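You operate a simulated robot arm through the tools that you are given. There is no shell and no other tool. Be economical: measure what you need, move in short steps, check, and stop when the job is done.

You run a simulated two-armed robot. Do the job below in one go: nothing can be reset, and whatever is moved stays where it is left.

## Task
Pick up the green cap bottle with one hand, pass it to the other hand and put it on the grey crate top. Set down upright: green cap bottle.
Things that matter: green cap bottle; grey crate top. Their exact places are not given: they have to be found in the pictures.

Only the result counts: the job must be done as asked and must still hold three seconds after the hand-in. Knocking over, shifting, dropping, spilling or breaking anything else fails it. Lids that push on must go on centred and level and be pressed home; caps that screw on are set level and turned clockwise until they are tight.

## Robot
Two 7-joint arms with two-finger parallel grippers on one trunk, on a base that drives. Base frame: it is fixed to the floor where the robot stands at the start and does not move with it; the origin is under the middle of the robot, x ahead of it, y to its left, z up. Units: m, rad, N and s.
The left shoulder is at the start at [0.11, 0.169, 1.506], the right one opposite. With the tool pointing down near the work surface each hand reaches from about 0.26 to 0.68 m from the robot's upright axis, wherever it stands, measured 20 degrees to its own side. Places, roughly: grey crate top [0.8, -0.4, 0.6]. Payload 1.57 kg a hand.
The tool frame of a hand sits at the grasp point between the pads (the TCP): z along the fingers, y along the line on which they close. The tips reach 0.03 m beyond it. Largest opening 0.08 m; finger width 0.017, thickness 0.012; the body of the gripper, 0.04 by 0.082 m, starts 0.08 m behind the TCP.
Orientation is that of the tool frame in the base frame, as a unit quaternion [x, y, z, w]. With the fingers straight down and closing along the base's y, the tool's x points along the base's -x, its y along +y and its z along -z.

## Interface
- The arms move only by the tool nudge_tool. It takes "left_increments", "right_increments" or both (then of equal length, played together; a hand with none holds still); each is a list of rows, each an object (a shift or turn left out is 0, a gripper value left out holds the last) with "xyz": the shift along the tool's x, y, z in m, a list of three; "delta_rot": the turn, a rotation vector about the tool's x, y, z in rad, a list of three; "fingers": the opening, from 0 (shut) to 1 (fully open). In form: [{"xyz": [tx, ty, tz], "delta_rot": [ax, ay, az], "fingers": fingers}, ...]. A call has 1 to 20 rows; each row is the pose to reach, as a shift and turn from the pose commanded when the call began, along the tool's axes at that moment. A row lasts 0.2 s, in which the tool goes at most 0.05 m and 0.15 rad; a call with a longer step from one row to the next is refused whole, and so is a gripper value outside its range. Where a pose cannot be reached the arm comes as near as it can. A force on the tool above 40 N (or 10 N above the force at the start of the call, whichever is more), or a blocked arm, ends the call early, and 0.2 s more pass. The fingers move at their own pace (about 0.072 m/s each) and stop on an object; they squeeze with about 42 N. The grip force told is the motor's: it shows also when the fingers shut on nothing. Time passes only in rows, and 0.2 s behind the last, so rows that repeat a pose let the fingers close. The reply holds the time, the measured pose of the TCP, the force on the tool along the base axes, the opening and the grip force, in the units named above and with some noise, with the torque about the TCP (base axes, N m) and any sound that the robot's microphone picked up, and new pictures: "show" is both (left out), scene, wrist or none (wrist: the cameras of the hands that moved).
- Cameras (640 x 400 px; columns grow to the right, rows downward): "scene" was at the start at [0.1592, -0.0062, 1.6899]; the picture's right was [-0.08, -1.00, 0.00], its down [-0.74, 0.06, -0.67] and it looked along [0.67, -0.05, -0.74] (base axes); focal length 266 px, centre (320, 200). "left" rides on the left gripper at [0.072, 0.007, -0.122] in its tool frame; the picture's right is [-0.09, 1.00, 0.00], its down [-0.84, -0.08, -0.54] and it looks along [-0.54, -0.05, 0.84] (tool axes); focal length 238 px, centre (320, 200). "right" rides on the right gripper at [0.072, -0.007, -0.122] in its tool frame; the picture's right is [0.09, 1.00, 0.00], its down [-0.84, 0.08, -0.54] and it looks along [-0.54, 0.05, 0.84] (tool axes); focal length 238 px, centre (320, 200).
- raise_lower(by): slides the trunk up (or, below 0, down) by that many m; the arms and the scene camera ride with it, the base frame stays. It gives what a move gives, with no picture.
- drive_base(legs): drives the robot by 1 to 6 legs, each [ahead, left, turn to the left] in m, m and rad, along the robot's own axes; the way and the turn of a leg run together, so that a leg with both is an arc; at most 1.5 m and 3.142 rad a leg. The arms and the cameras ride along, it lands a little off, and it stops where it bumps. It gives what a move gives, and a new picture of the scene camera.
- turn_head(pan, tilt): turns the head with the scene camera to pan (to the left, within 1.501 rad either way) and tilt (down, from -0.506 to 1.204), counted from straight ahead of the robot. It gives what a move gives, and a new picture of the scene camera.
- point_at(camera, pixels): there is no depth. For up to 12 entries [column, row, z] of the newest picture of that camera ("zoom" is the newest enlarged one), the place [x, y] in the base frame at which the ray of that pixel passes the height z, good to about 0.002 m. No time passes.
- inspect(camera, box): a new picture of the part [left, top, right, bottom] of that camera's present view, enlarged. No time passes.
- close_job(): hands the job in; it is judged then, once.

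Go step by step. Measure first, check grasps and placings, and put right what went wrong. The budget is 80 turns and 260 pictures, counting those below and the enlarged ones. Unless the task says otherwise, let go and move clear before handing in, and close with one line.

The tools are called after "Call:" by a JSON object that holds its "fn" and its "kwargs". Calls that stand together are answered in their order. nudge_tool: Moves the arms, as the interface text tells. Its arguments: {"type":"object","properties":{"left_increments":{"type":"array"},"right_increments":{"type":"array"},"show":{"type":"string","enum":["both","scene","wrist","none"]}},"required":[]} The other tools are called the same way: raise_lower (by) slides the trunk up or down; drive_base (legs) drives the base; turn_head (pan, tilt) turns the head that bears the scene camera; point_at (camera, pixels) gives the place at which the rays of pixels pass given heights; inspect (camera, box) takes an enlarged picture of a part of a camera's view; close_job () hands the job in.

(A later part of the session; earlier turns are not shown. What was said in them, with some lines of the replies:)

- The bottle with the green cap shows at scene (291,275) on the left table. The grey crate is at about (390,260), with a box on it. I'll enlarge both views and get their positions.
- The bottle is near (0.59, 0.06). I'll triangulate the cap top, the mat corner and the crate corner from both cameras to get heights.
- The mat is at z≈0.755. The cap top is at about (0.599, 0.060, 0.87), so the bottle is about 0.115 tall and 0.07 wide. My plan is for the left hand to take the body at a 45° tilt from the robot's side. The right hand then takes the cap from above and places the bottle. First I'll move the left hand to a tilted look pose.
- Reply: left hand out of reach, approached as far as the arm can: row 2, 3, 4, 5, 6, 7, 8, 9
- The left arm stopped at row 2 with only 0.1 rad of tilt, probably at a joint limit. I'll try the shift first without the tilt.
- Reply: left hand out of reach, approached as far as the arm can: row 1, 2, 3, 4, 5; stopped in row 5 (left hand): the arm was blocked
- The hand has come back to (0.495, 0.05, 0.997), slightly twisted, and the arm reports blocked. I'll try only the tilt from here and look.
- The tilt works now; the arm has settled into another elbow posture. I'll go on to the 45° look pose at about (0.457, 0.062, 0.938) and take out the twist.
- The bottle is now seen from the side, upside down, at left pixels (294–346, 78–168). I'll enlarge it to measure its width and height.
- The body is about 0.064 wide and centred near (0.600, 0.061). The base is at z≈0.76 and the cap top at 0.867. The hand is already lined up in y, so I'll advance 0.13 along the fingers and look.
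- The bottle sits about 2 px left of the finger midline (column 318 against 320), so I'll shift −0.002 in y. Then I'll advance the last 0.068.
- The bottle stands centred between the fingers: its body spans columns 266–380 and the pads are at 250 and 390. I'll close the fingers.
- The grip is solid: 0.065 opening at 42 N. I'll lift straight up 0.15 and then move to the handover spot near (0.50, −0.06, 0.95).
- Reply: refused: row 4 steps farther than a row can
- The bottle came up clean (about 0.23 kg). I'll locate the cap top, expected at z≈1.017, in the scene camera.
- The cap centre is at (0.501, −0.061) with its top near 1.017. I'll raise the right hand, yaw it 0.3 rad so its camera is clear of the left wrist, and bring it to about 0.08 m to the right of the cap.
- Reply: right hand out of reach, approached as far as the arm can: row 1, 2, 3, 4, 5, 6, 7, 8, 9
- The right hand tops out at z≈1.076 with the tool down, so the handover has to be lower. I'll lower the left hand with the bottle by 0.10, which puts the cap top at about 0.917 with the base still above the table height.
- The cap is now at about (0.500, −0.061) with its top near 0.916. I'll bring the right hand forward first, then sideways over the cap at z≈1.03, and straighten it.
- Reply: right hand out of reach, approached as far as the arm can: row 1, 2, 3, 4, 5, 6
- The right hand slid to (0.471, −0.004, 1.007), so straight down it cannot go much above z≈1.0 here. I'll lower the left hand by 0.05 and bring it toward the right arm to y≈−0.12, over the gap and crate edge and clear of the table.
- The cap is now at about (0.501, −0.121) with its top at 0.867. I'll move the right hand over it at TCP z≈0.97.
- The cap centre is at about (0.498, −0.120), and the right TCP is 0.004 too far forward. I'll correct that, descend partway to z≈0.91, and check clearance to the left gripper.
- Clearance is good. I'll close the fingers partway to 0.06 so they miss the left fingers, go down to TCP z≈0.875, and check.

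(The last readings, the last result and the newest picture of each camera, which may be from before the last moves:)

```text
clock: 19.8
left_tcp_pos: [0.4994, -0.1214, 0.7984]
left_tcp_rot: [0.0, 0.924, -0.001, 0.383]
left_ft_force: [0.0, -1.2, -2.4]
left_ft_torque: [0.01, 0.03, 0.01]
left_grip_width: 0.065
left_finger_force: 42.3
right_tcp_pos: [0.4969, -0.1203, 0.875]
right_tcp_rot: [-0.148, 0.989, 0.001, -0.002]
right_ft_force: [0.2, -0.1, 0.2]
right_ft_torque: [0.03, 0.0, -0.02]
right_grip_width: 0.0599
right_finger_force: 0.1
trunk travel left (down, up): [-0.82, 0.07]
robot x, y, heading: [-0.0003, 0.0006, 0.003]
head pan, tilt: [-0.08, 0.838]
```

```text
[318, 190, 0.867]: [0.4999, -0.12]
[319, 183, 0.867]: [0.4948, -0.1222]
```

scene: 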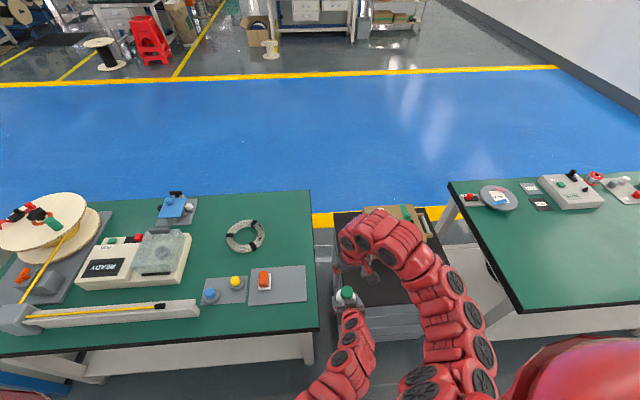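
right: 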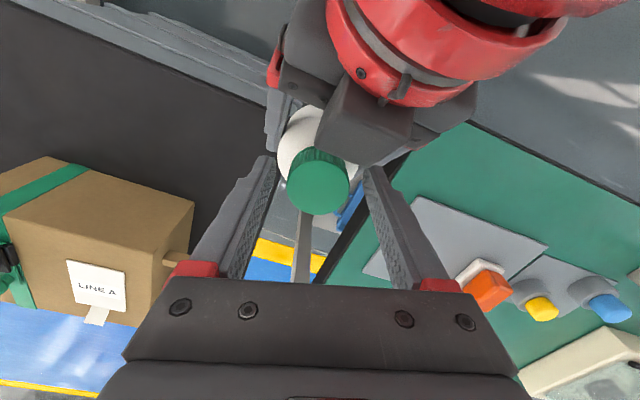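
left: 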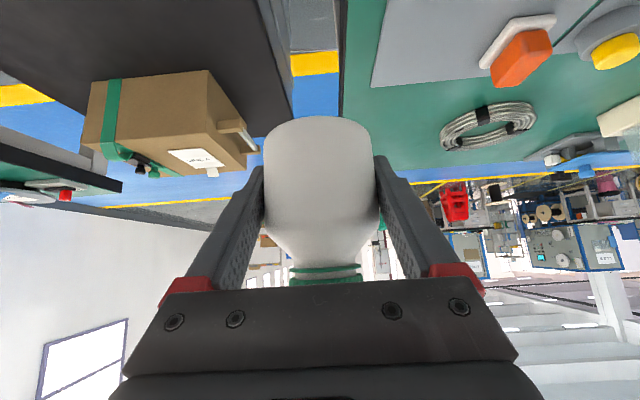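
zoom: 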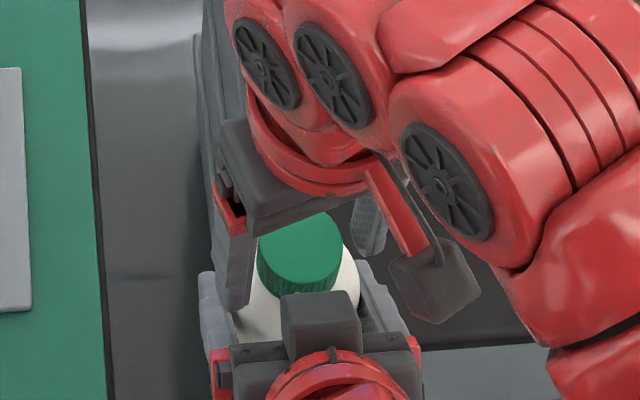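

The cap is at (0.499, −0.120), right under the TCP. I'll go 3 mm deeper and close the right hand on the cap.

Call:
{"fn": "nudge_tool", "kwargs": {"right_increments": [{"xyz": [-0.001, 0, 0.003], "fingers": 0.75}, {"xyz": [-0.001, 0, 0.003], "fingers": 0}, {"xyz": [-0.001, 0, 0.003], "fingers": 0}, {"xyz": [-0.001, 0, 0.003], "fingers": 0}], "show": "wrist"}}

```text
clock: 20.8
left_tcp_pos: [0.4991, -0.1205, 0.7987]
left_tcp_rot: [0.001, 0.924, -0.001, 0.382]
left_ft_force: [-3.8, 6.0, -1.0]
left_ft_torque: [-0.36, -0.26, -0.02]
left_grip_width: 0.0648
left_finger_force: 42.3
right_tcp_pos: [0.4997, -0.1217, 0.871]
right_tcp_rot: [-0.149, 0.989, -0.001, -0.001]
right_ft_force: [3.9, -6.2, -1.0]
right_ft_torque: [-0.1, -0.09, -0.01]
right_grip_width: 0.0371
right_finger_force: 42.1
trunk travel left (down, up): [-0.82, 0.07]
robot x, y, heading: [0.0005, -0.0002, -0.002]
head pan, tilt: [-0.08, 0.838]
```

right: 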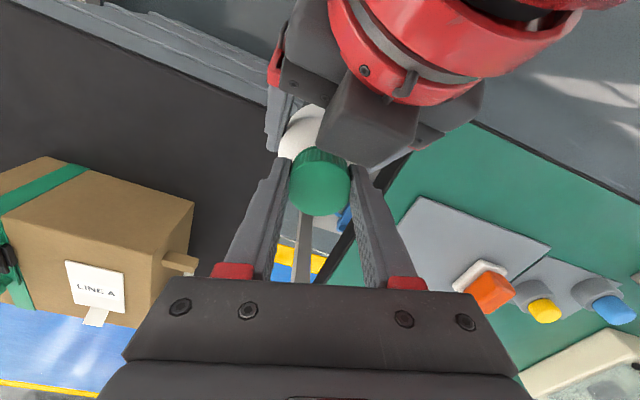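

The right hand holds the cap (0.037 opening, 42 N) with a modest 7 N side force between the hands. I'll open the left hand.

Call:
{"fn": "nudge_tool", "kwargs": {"left_increments": [{"fingers": 1}, {"fingers": 1}, {"fingers": 1}], "show": "both"}}

```text
clock: 21.6
left_tcp_pos: [0.4984, -0.121, 0.7984]
left_tcp_rot: [0.0, 0.924, 0.0, 0.383]
left_ft_force: [-1.1, -0.2, 0.0]
left_ft_torque: [0.02, 0.01, 0.01]
left_grip_width: 0.0799
left_finger_force: 0.1
right_tcp_pos: [0.5002, -0.1207, 0.8709]
right_tcp_rot: [-0.15, 0.989, -0.001, -0.002]
right_ft_force: [0.5, 0.2, -2.6]
right_ft_torque: [0.04, 0.01, 0.01]
right_grip_width: 0.0371
right_finger_force: 41.7
trunk travel left (down, up): [-0.82, 0.07]
robot x, y, heading: [0.002, 0.0003, -0.001]
head pan, tilt: [-0.08, 0.838]
```

scene: 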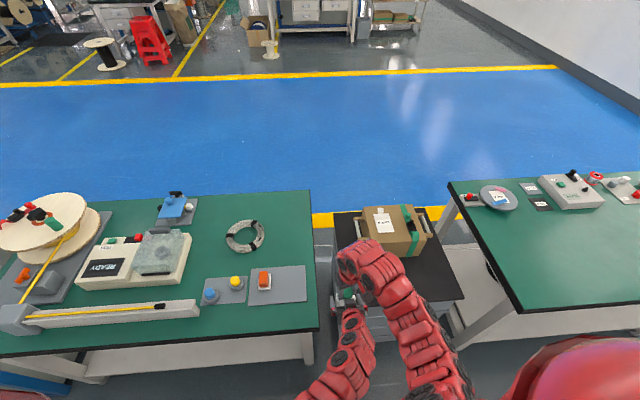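
left: 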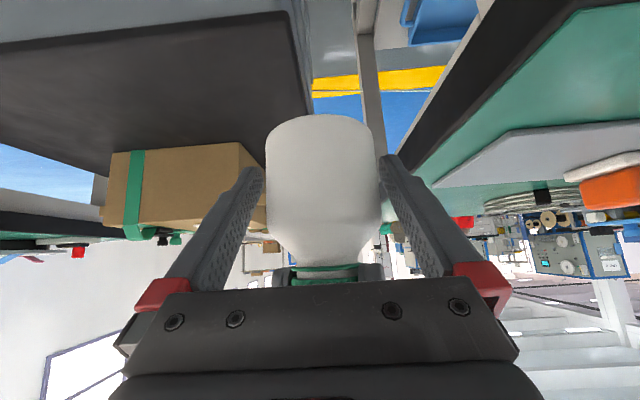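

The weight (2.6 N) is now on the right hand alone, and the left pads are clear. I'll back the left hand out along its fingers and then away to the left.

Call:
{"fn": "nudge_tool", "kwargs": {"left_increments": [{"xyz": [0.0, 0, -0.02], "fingers": 1}, {"xyz": [0.005, 0, -0.045]}, {"xyz": [0.02, 0, -0.075]}, {"xyz": [0.035, 0, -0.1]}, {"xyz": [0.035, 0, -0.1]}]}}

Call:
{"fn": "inspect", "kwargs": {"camera": "scene", "box": [290, 230, 410, 330]}}

```text
clock: 22.8
left_tcp_pos: [0.4035, -0.1205, 0.8445]
left_tcp_rot: [0.0, 0.924, -0.001, 0.382]
left_ft_force: [0.9, -1.0, -0.2]
left_ft_torque: [0.01, -0.02, -0.01]
left_grip_width: 0.0798
left_finger_force: 0.0
right_tcp_pos: [0.4989, -0.1203, 0.8715]
right_tcp_rot: [-0.15, 0.989, 0.0, -0.001]
right_ft_force: [-0.7, -0.5, -2.0]
right_ft_torque: [-0.01, 0.05, -0.01]
right_grip_width: 0.0371
right_finger_force: 41.7
trunk travel left (down, up): [-0.82, 0.07]
robot x, y, heading: [-0.0005, 0.0001, -0.001]
head pan, tilt: [-0.08, 0.838]
```

scene: 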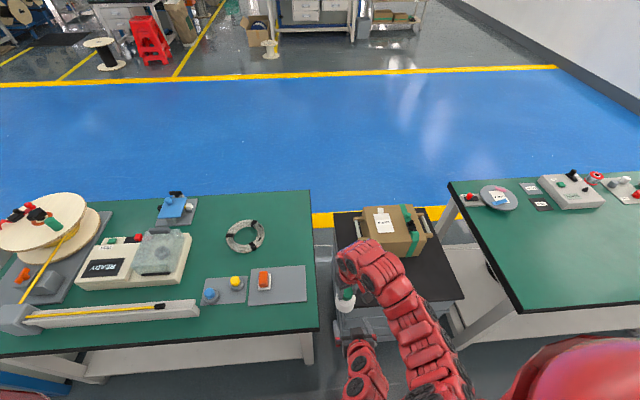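
left: 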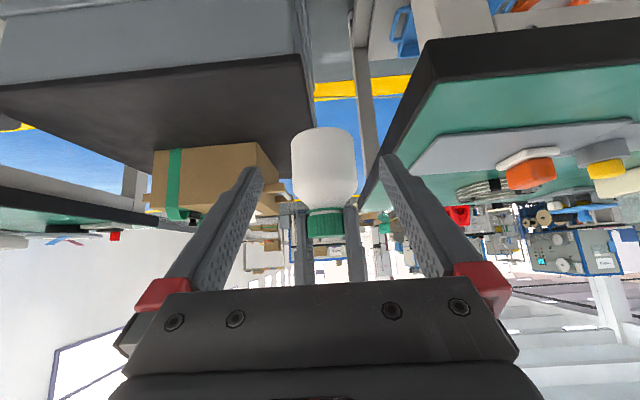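

```text
4.00 times, centred on (350, 280) of scene
```

zoom: 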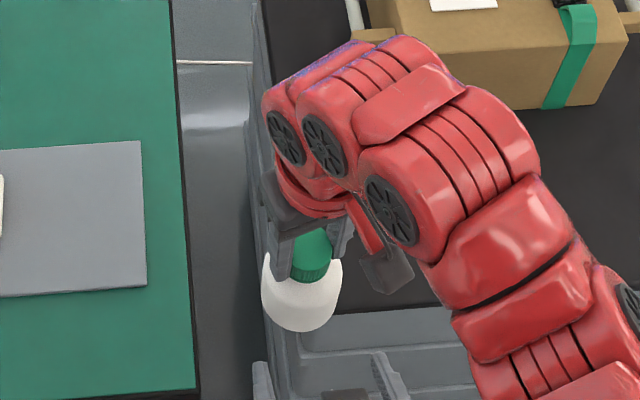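

The bottle hangs upright from the right hand. I'll swing the left hand up and left, out of the way, while the right hand carries the bottle to above (0.61, −0.28).

Call:
{"fn": "nudge_tool", "kwargs": {"left_increments": [{"xyz": [-0.02, 0.02, -0.02]}, {"xyz": [-0.04, 0.05, -0.04]}, {"xyz": [-0.055, 0.09, -0.055]}, {"xyz": [-0.07, 0.13, -0.07]}, {"xyz": [-0.074, 0.17, -0.074]}, {"xyz": [-0.074, 0.21, -0.074]}, {"xyz": [-0.074, 0.22, -0.074]}], "right_increments": [{"xyz": [-0.004, -0.015, 0]}, {"xyz": [-0.014, -0.045, 0]}, {"xyz": [-0.025, -0.08, 0]}, {"xyz": [-0.036, -0.115, 0]}, {"xyz": [-0.047, -0.15, 0]}, {"xyz": [-0.058, -0.185, 0]}, {"xyz": [-0.058, -0.185, 0]}]}}

```text
clock: 24.4
left_tcp_pos: [0.3977, 0.0665, 0.9231]
left_tcp_rot: [0.0, 0.924, 0.0, 0.383]
left_ft_force: [-0.8, -0.6, -0.7]
left_ft_torque: [0.0, 0.03, -0.01]
left_grip_width: 0.0802
left_finger_force: 0.1
left hand out of reach, approached as far as the arm can: row 5, 6, 7
right_tcp_pos: [0.6075, -0.2788, 0.8727]
right_tcp_rot: [-0.15, 0.989, -0.001, -0.001]
right_ft_force: [-0.4, 0.7, -2.0]
right_ft_torque: [0.0, -0.01, 0.0]
right_grip_width: 0.0368
right_finger_force: 41.9
trunk travel left (down, up): [-0.82, 0.07]
robot x, y, heading: [0.0016, 0.0013, 0.001]
head pan, tilt: [-0.08, 0.838]
```

scene: 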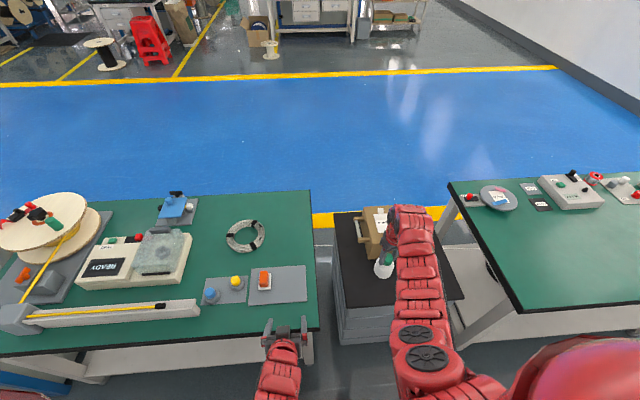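
right: 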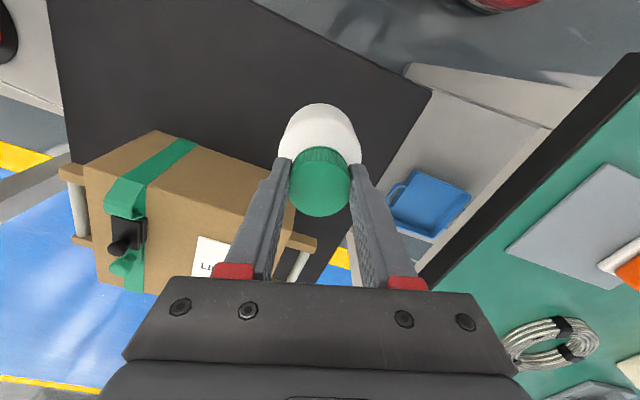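
left: 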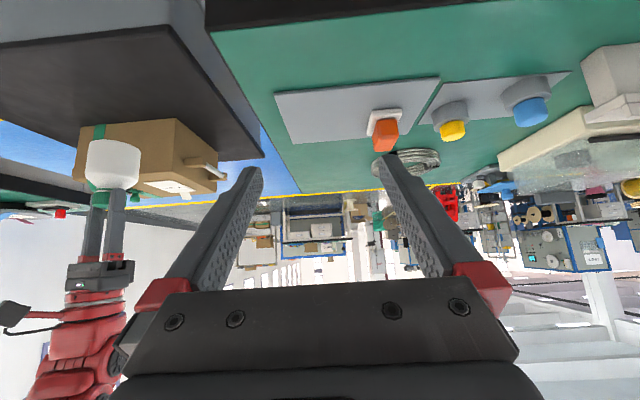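

Both hands are clear. Before lowering, I'll triangulate the crate-top height from its corners and the front of the box.

Call:
{"fn": "point_at", "kwargs": {"camera": "left", "pixels": [[265, 157, 0.6], [265, 157, 0.62], [265, 157, 0.64], [168, 26, 0.6], [168, 26, 0.64]]}}

Call:
{"fn": "point_at", "kwargs": {"camera": "right", "pixels": [[431, 94, 0.6], [431, 94, 0.62], [431, 94, 0.64], [298, 211, 0.62], [293, 205, 0.6]]}}

Call:
{"fn": "point_at", "kwargs": {"camera": "scene", "pixels": [[333, 213, 0.6], [333, 213, 0.62], [333, 213, 0.64], [344.5, 306, 0.6], [344.5, 306, 0.62], [344.5, 306, 0.64], [370, 258, 0.62]]}}

Call:
{"fn": "inspect", "kwargs": {"camera": "scene", "box": [320, 200, 480, 330]}}

```text
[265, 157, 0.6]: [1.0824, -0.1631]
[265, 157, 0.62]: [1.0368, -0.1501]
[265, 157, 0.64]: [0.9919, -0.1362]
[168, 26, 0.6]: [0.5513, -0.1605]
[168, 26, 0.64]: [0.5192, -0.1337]
```

```text
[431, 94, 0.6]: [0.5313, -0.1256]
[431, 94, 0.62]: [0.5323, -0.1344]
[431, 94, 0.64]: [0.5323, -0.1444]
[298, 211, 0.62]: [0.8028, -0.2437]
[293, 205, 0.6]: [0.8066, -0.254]
```

```text
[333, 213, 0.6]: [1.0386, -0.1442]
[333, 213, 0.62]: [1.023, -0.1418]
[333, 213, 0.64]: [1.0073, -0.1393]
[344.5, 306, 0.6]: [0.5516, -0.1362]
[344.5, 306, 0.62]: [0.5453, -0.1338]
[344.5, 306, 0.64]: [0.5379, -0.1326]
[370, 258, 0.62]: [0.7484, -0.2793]
```

```text
3.08 times, centred on (400, 265) of scene
```

zoom: 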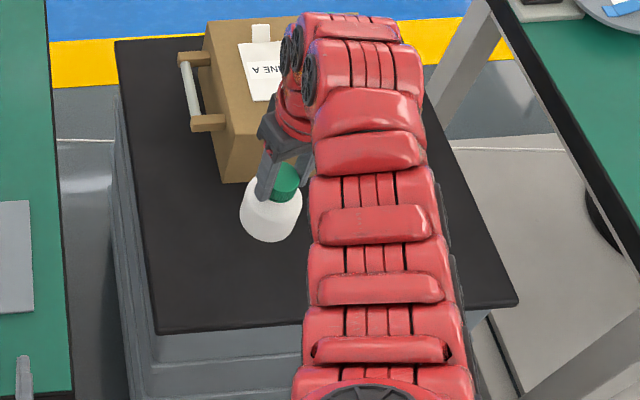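

The crate top is at about 0.62–0.63, so the base should touch near TCP z≈0.735. I'll lower to TCP z≈0.77 first.

Call:
{"fn": "nudge_tool", "kwargs": {"right_increments": [{"xyz": [0, 0, 0.03]}, {"xyz": [0, 0, 0.06]}, {"xyz": [0, 0, 0.085]}, {"xyz": [0, 0, 0.1]}, {"xyz": [0, 0, 0.1]}]}}

Call:
{"fn": "inspect", "kwargs": {"camera": "left", "box": [0, 20, 280, 260]}}

```text
clock: 25.6
left_tcp_pos: [0.4001, 0.0656, 0.9228]
left_tcp_rot: [0.0, 0.923, -0.001, 0.384]
left_ft_force: [-0.5, -0.7, 0.2]
left_ft_torque: [0.03, 0.02, 0.0]
left_grip_width: 0.0798
left_finger_force: 0.1
right_tcp_pos: [0.6039, -0.276, 0.7727]
right_tcp_rot: [-0.15, 0.989, -0.001, -0.001]
right_ft_force: [-0.2, 0.3, -2.5]
right_ft_torque: [-0.02, 0.01, 0.01]
right_grip_width: 0.037
right_finger_force: 42.6
right hand out of reach, approached as far as the arm can: row 4, 5
trunk travel left (down, up): [-0.82, 0.07]
robot x, y, heading: [-0.0006, -0.0019, -0.002]
head pan, tilt: [-0.08, 0.838]
```

scene: 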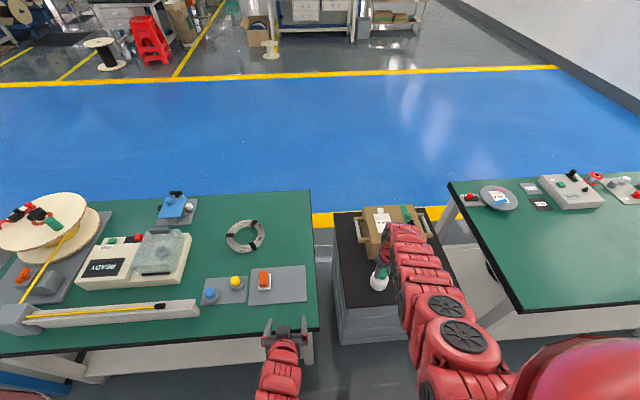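
right: 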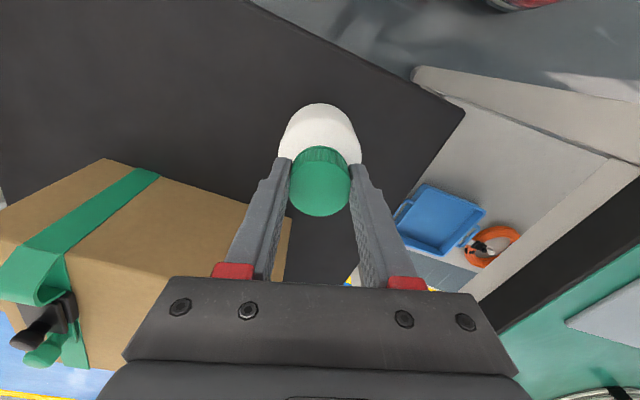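

```text
1.67 times, centred on (140, 140) of left
```

zoom: 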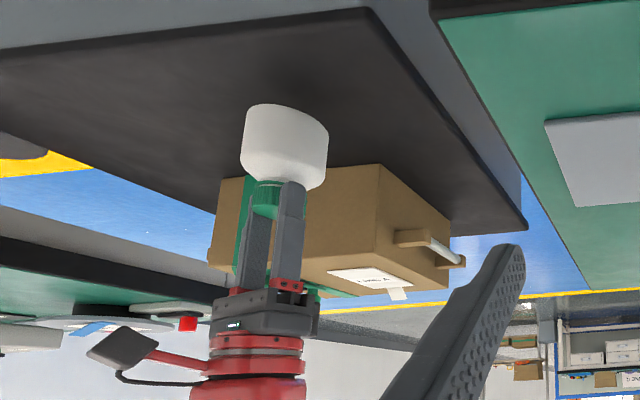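

The right arm is at its lower reach limit with the base about 0.035 above the crate. I'll raise the hand 0.06, lower the trunk 0.08, and then finish with the arm.

Call:
{"fn": "nudge_tool", "kwargs": {"right_increments": [{"xyz": [0, 0, -0.03]}, {"xyz": [0, 0, -0.06]}, {"xyz": [0, 0, -0.06]}], "show": "none"}}

Call:
{"fn": "raise_lower", "kwargs": {"by": -0.08}}

```text
clock: 26.4
left_tcp_pos: [0.3988, 0.0656, 0.9225]
left_tcp_rot: [-0.001, 0.924, 0.0, 0.383]
left_ft_force: [-0.8, 0.7, -0.2]
left_ft_torque: [-0.01, 0.01, -0.02]
left_grip_width: 0.0797
left_finger_force: 0.0
right_tcp_pos: [0.6048, -0.2774, 0.8357]
right_tcp_rot: [-0.15, 0.989, -0.002, -0.002]
right_ft_force: [0.3, 0.0, -2.0]
right_ft_torque: [0.01, 0.0, 0.0]
right_grip_width: 0.0368
right_finger_force: 42.4
trunk travel left (down, up): [-0.82, 0.07]
robot x, y, heading: [0.0005, 0.0018, 0.003]
head pan, tilt: [-0.08, 0.838]
```

```text
clock: 27.6
left_tcp_pos: [0.3992, 0.0655, 0.8432]
left_tcp_rot: [0.0, 0.924, 0.0, 0.383]
left_ft_force: [0.2, -1.2, 1.1]
left_ft_torque: [0.0, -0.03, -0.01]
left_grip_width: 0.0799
left_finger_force: 0.0
right_tcp_pos: [0.6045, -0.2784, 0.7546]
right_tcp_rot: [-0.149, 0.989, 0.0, -0.001]
right_ft_force: [0.1, 0.4, -1.0]
right_ft_torque: [0.03, -0.03, 0.01]
right_grip_width: 0.037
right_finger_force: 41.6
trunk travel left (down, up): [-0.74, 0.15]
robot x, y, heading: [0.001, -0.0013, 0.0]
head pan, tilt: [-0.08, 0.838]
```

TCP is at 0.755, so the base is near 0.643. I'll lower 10 mm and check the force and the view.

Call:
{"fn": "nudge_tool", "kwargs": {"right_increments": [{"xyz": [0, 0, 0.004]}, {"xyz": [0, 0, 0.007]}, {"xyz": [0, 0, 0.01]}, {"xyz": [0, 0, 0.01]}], "show": "none"}}

Call:
{"fn": "inspect", "kwargs": {"camera": "left", "box": [0, 0, 280, 260]}}

Call:
{"fn": "inspect", "kwargs": {"camera": "scene", "box": [330, 220, 430, 310]}}

```text
clock: 28.6
left_tcp_pos: [0.3981, 0.066, 0.8444]
left_tcp_rot: [0.0, 0.923, -0.001, 0.384]
left_ft_force: [-0.2, -0.1, -0.5]
left_ft_torque: [-0.01, -0.05, 0.01]
left_grip_width: 0.0797
left_finger_force: 0.2
right_tcp_pos: [0.6033, -0.2779, 0.7463]
right_tcp_rot: [-0.149, 0.989, -0.001, 0.0]
right_ft_force: [0.6, 0.4, 9.0]
right_ft_torque: [-0.03, 0.01, -0.02]
right_grip_width: 0.0369
right_finger_force: 42.3
trunk travel left (down, up): [-0.74, 0.15]
robot x, y, heading: [0.0016, -0.0034, 0.0]
head pan, tilt: [-0.08, 0.838]
```

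```text
1.54 times, centred on (140, 130) of left
```

zoom: 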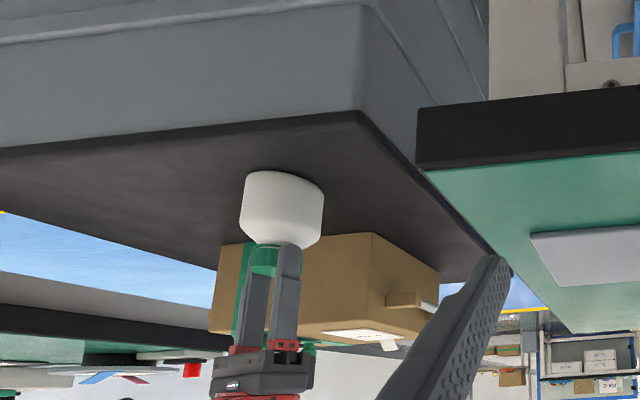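

```text
4.44 times, centred on (380, 265) of scene
```

zoom: 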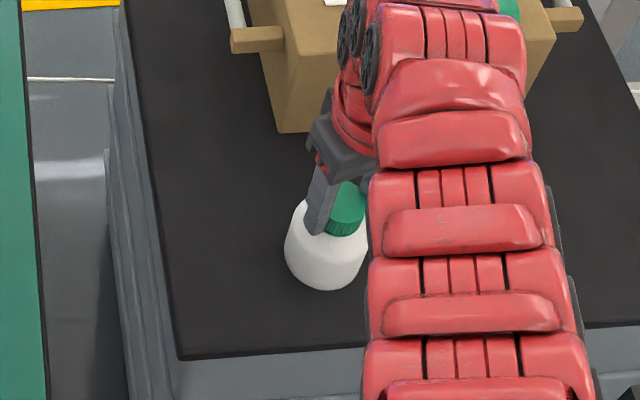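

Upward force jumped to 9 N with almost no torque, so the base is flat on the crate. I'll ease up 1 mm and open.

Call:
{"fn": "nudge_tool", "kwargs": {"right_increments": [{"xyz": [0, 0, -0.001]}, {"xyz": [0, 0, -0.001], "fingers": 1}, {"xyz": [0, 0, -0.001], "fingers": 1}, {"xyz": [0, 0, -0.001], "fingers": 1}], "show": "wrist"}}

```text
clock: 29.6
left_tcp_pos: [0.399, 0.0654, 0.8428]
left_tcp_rot: [0.0, 0.924, 0.0, 0.383]
left_ft_force: [0.2, 0.1, 0.0]
left_ft_torque: [0.0, 0.0, -0.02]
left_grip_width: 0.0799
left_finger_force: 0.0
right_tcp_pos: [0.6031, -0.2783, 0.7443]
right_tcp_rot: [-0.15, 0.989, -0.001, -0.001]
right_ft_force: [0.4, -1.0, 0.0]
right_ft_torque: [-0.01, 0.06, -0.04]
right_grip_width: 0.0799
right_finger_force: 0.1
trunk travel left (down, up): [-0.74, 0.15]
robot x, y, heading: [0.0028, 0.0008, 0.003]
head pan, tilt: [-0.08, 0.838]
```

right: 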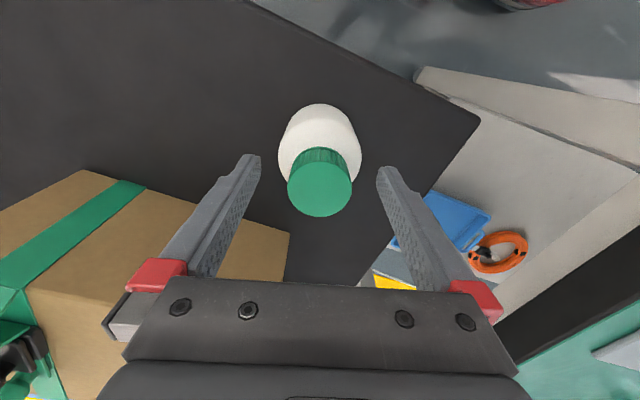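

The bottle stands free between the open fingers. I'll raise the hand straight up by 0.14.

Call:
{"fn": "nudge_tool", "kwargs": {"right_increments": [{"xyz": [0, 0, -0.02]}, {"xyz": [0, 0, -0.05]}, {"xyz": [0, 0, -0.08]}, {"xyz": [0, 0, -0.11]}, {"xyz": [0, 0, -0.14]}, {"xyz": [0, 0, -0.14]}]}}

Call:
{"fn": "inspect", "kwargs": {"camera": "left", "box": [0, 0, 280, 260]}}

```text
clock: 31.0
left_tcp_pos: [0.4002, 0.0651, 0.8427]
left_tcp_rot: [0.0, 0.924, 0.0, 0.383]
left_ft_force: [1.1, 0.6, -0.2]
left_ft_torque: [0.02, -0.02, 0.01]
left_grip_width: 0.08
left_finger_force: 0.1
right_tcp_pos: [0.6036, -0.2778, 0.8877]
right_tcp_rot: [-0.149, 0.989, 0.0, 0.0]
right_ft_force: [-1.1, -0.3, 0.1]
right_ft_torque: [0.0, 0.01, -0.02]
right_grip_width: 0.0797
right_finger_force: 0.0
trunk travel left (down, up): [-0.74, 0.15]
robot x, y, heading: [-0.0013, 0.0012, 0.002]
head pan, tilt: [-0.08, 0.838]
```

scene: 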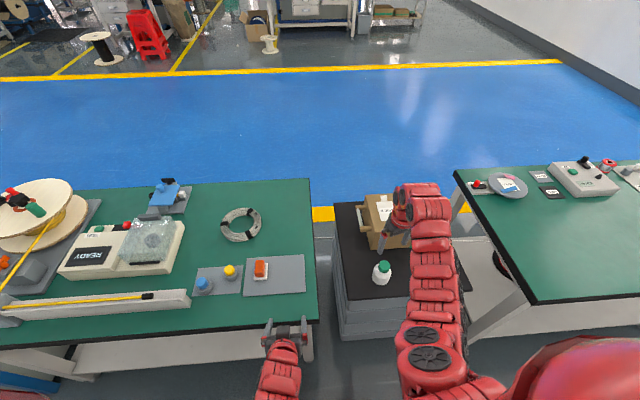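
right: 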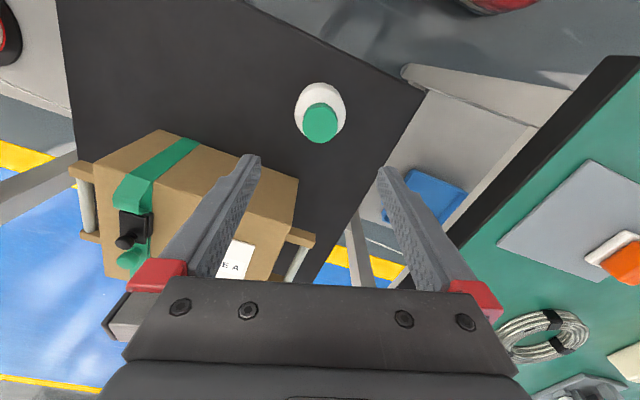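

```text
1.54 times, centred on (140, 130) of left
```

zoom: 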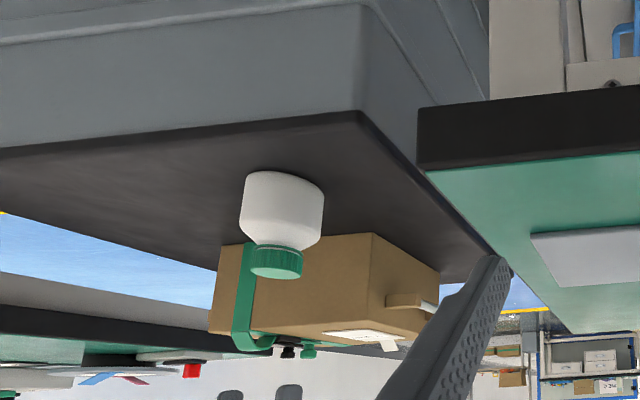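

The bottle stands upright and free on the crate top at scene (382,272). Both hands are clear and nothing else has moved, so I'm handing in.

Call:
{"fn": "close_job", "kwargs": {}}

```text
The job is handed in.
```

The left hand picked up the green cap bottle and passed it to the right, which set it upright on the grey crate top; both hands were clear at hand-in.
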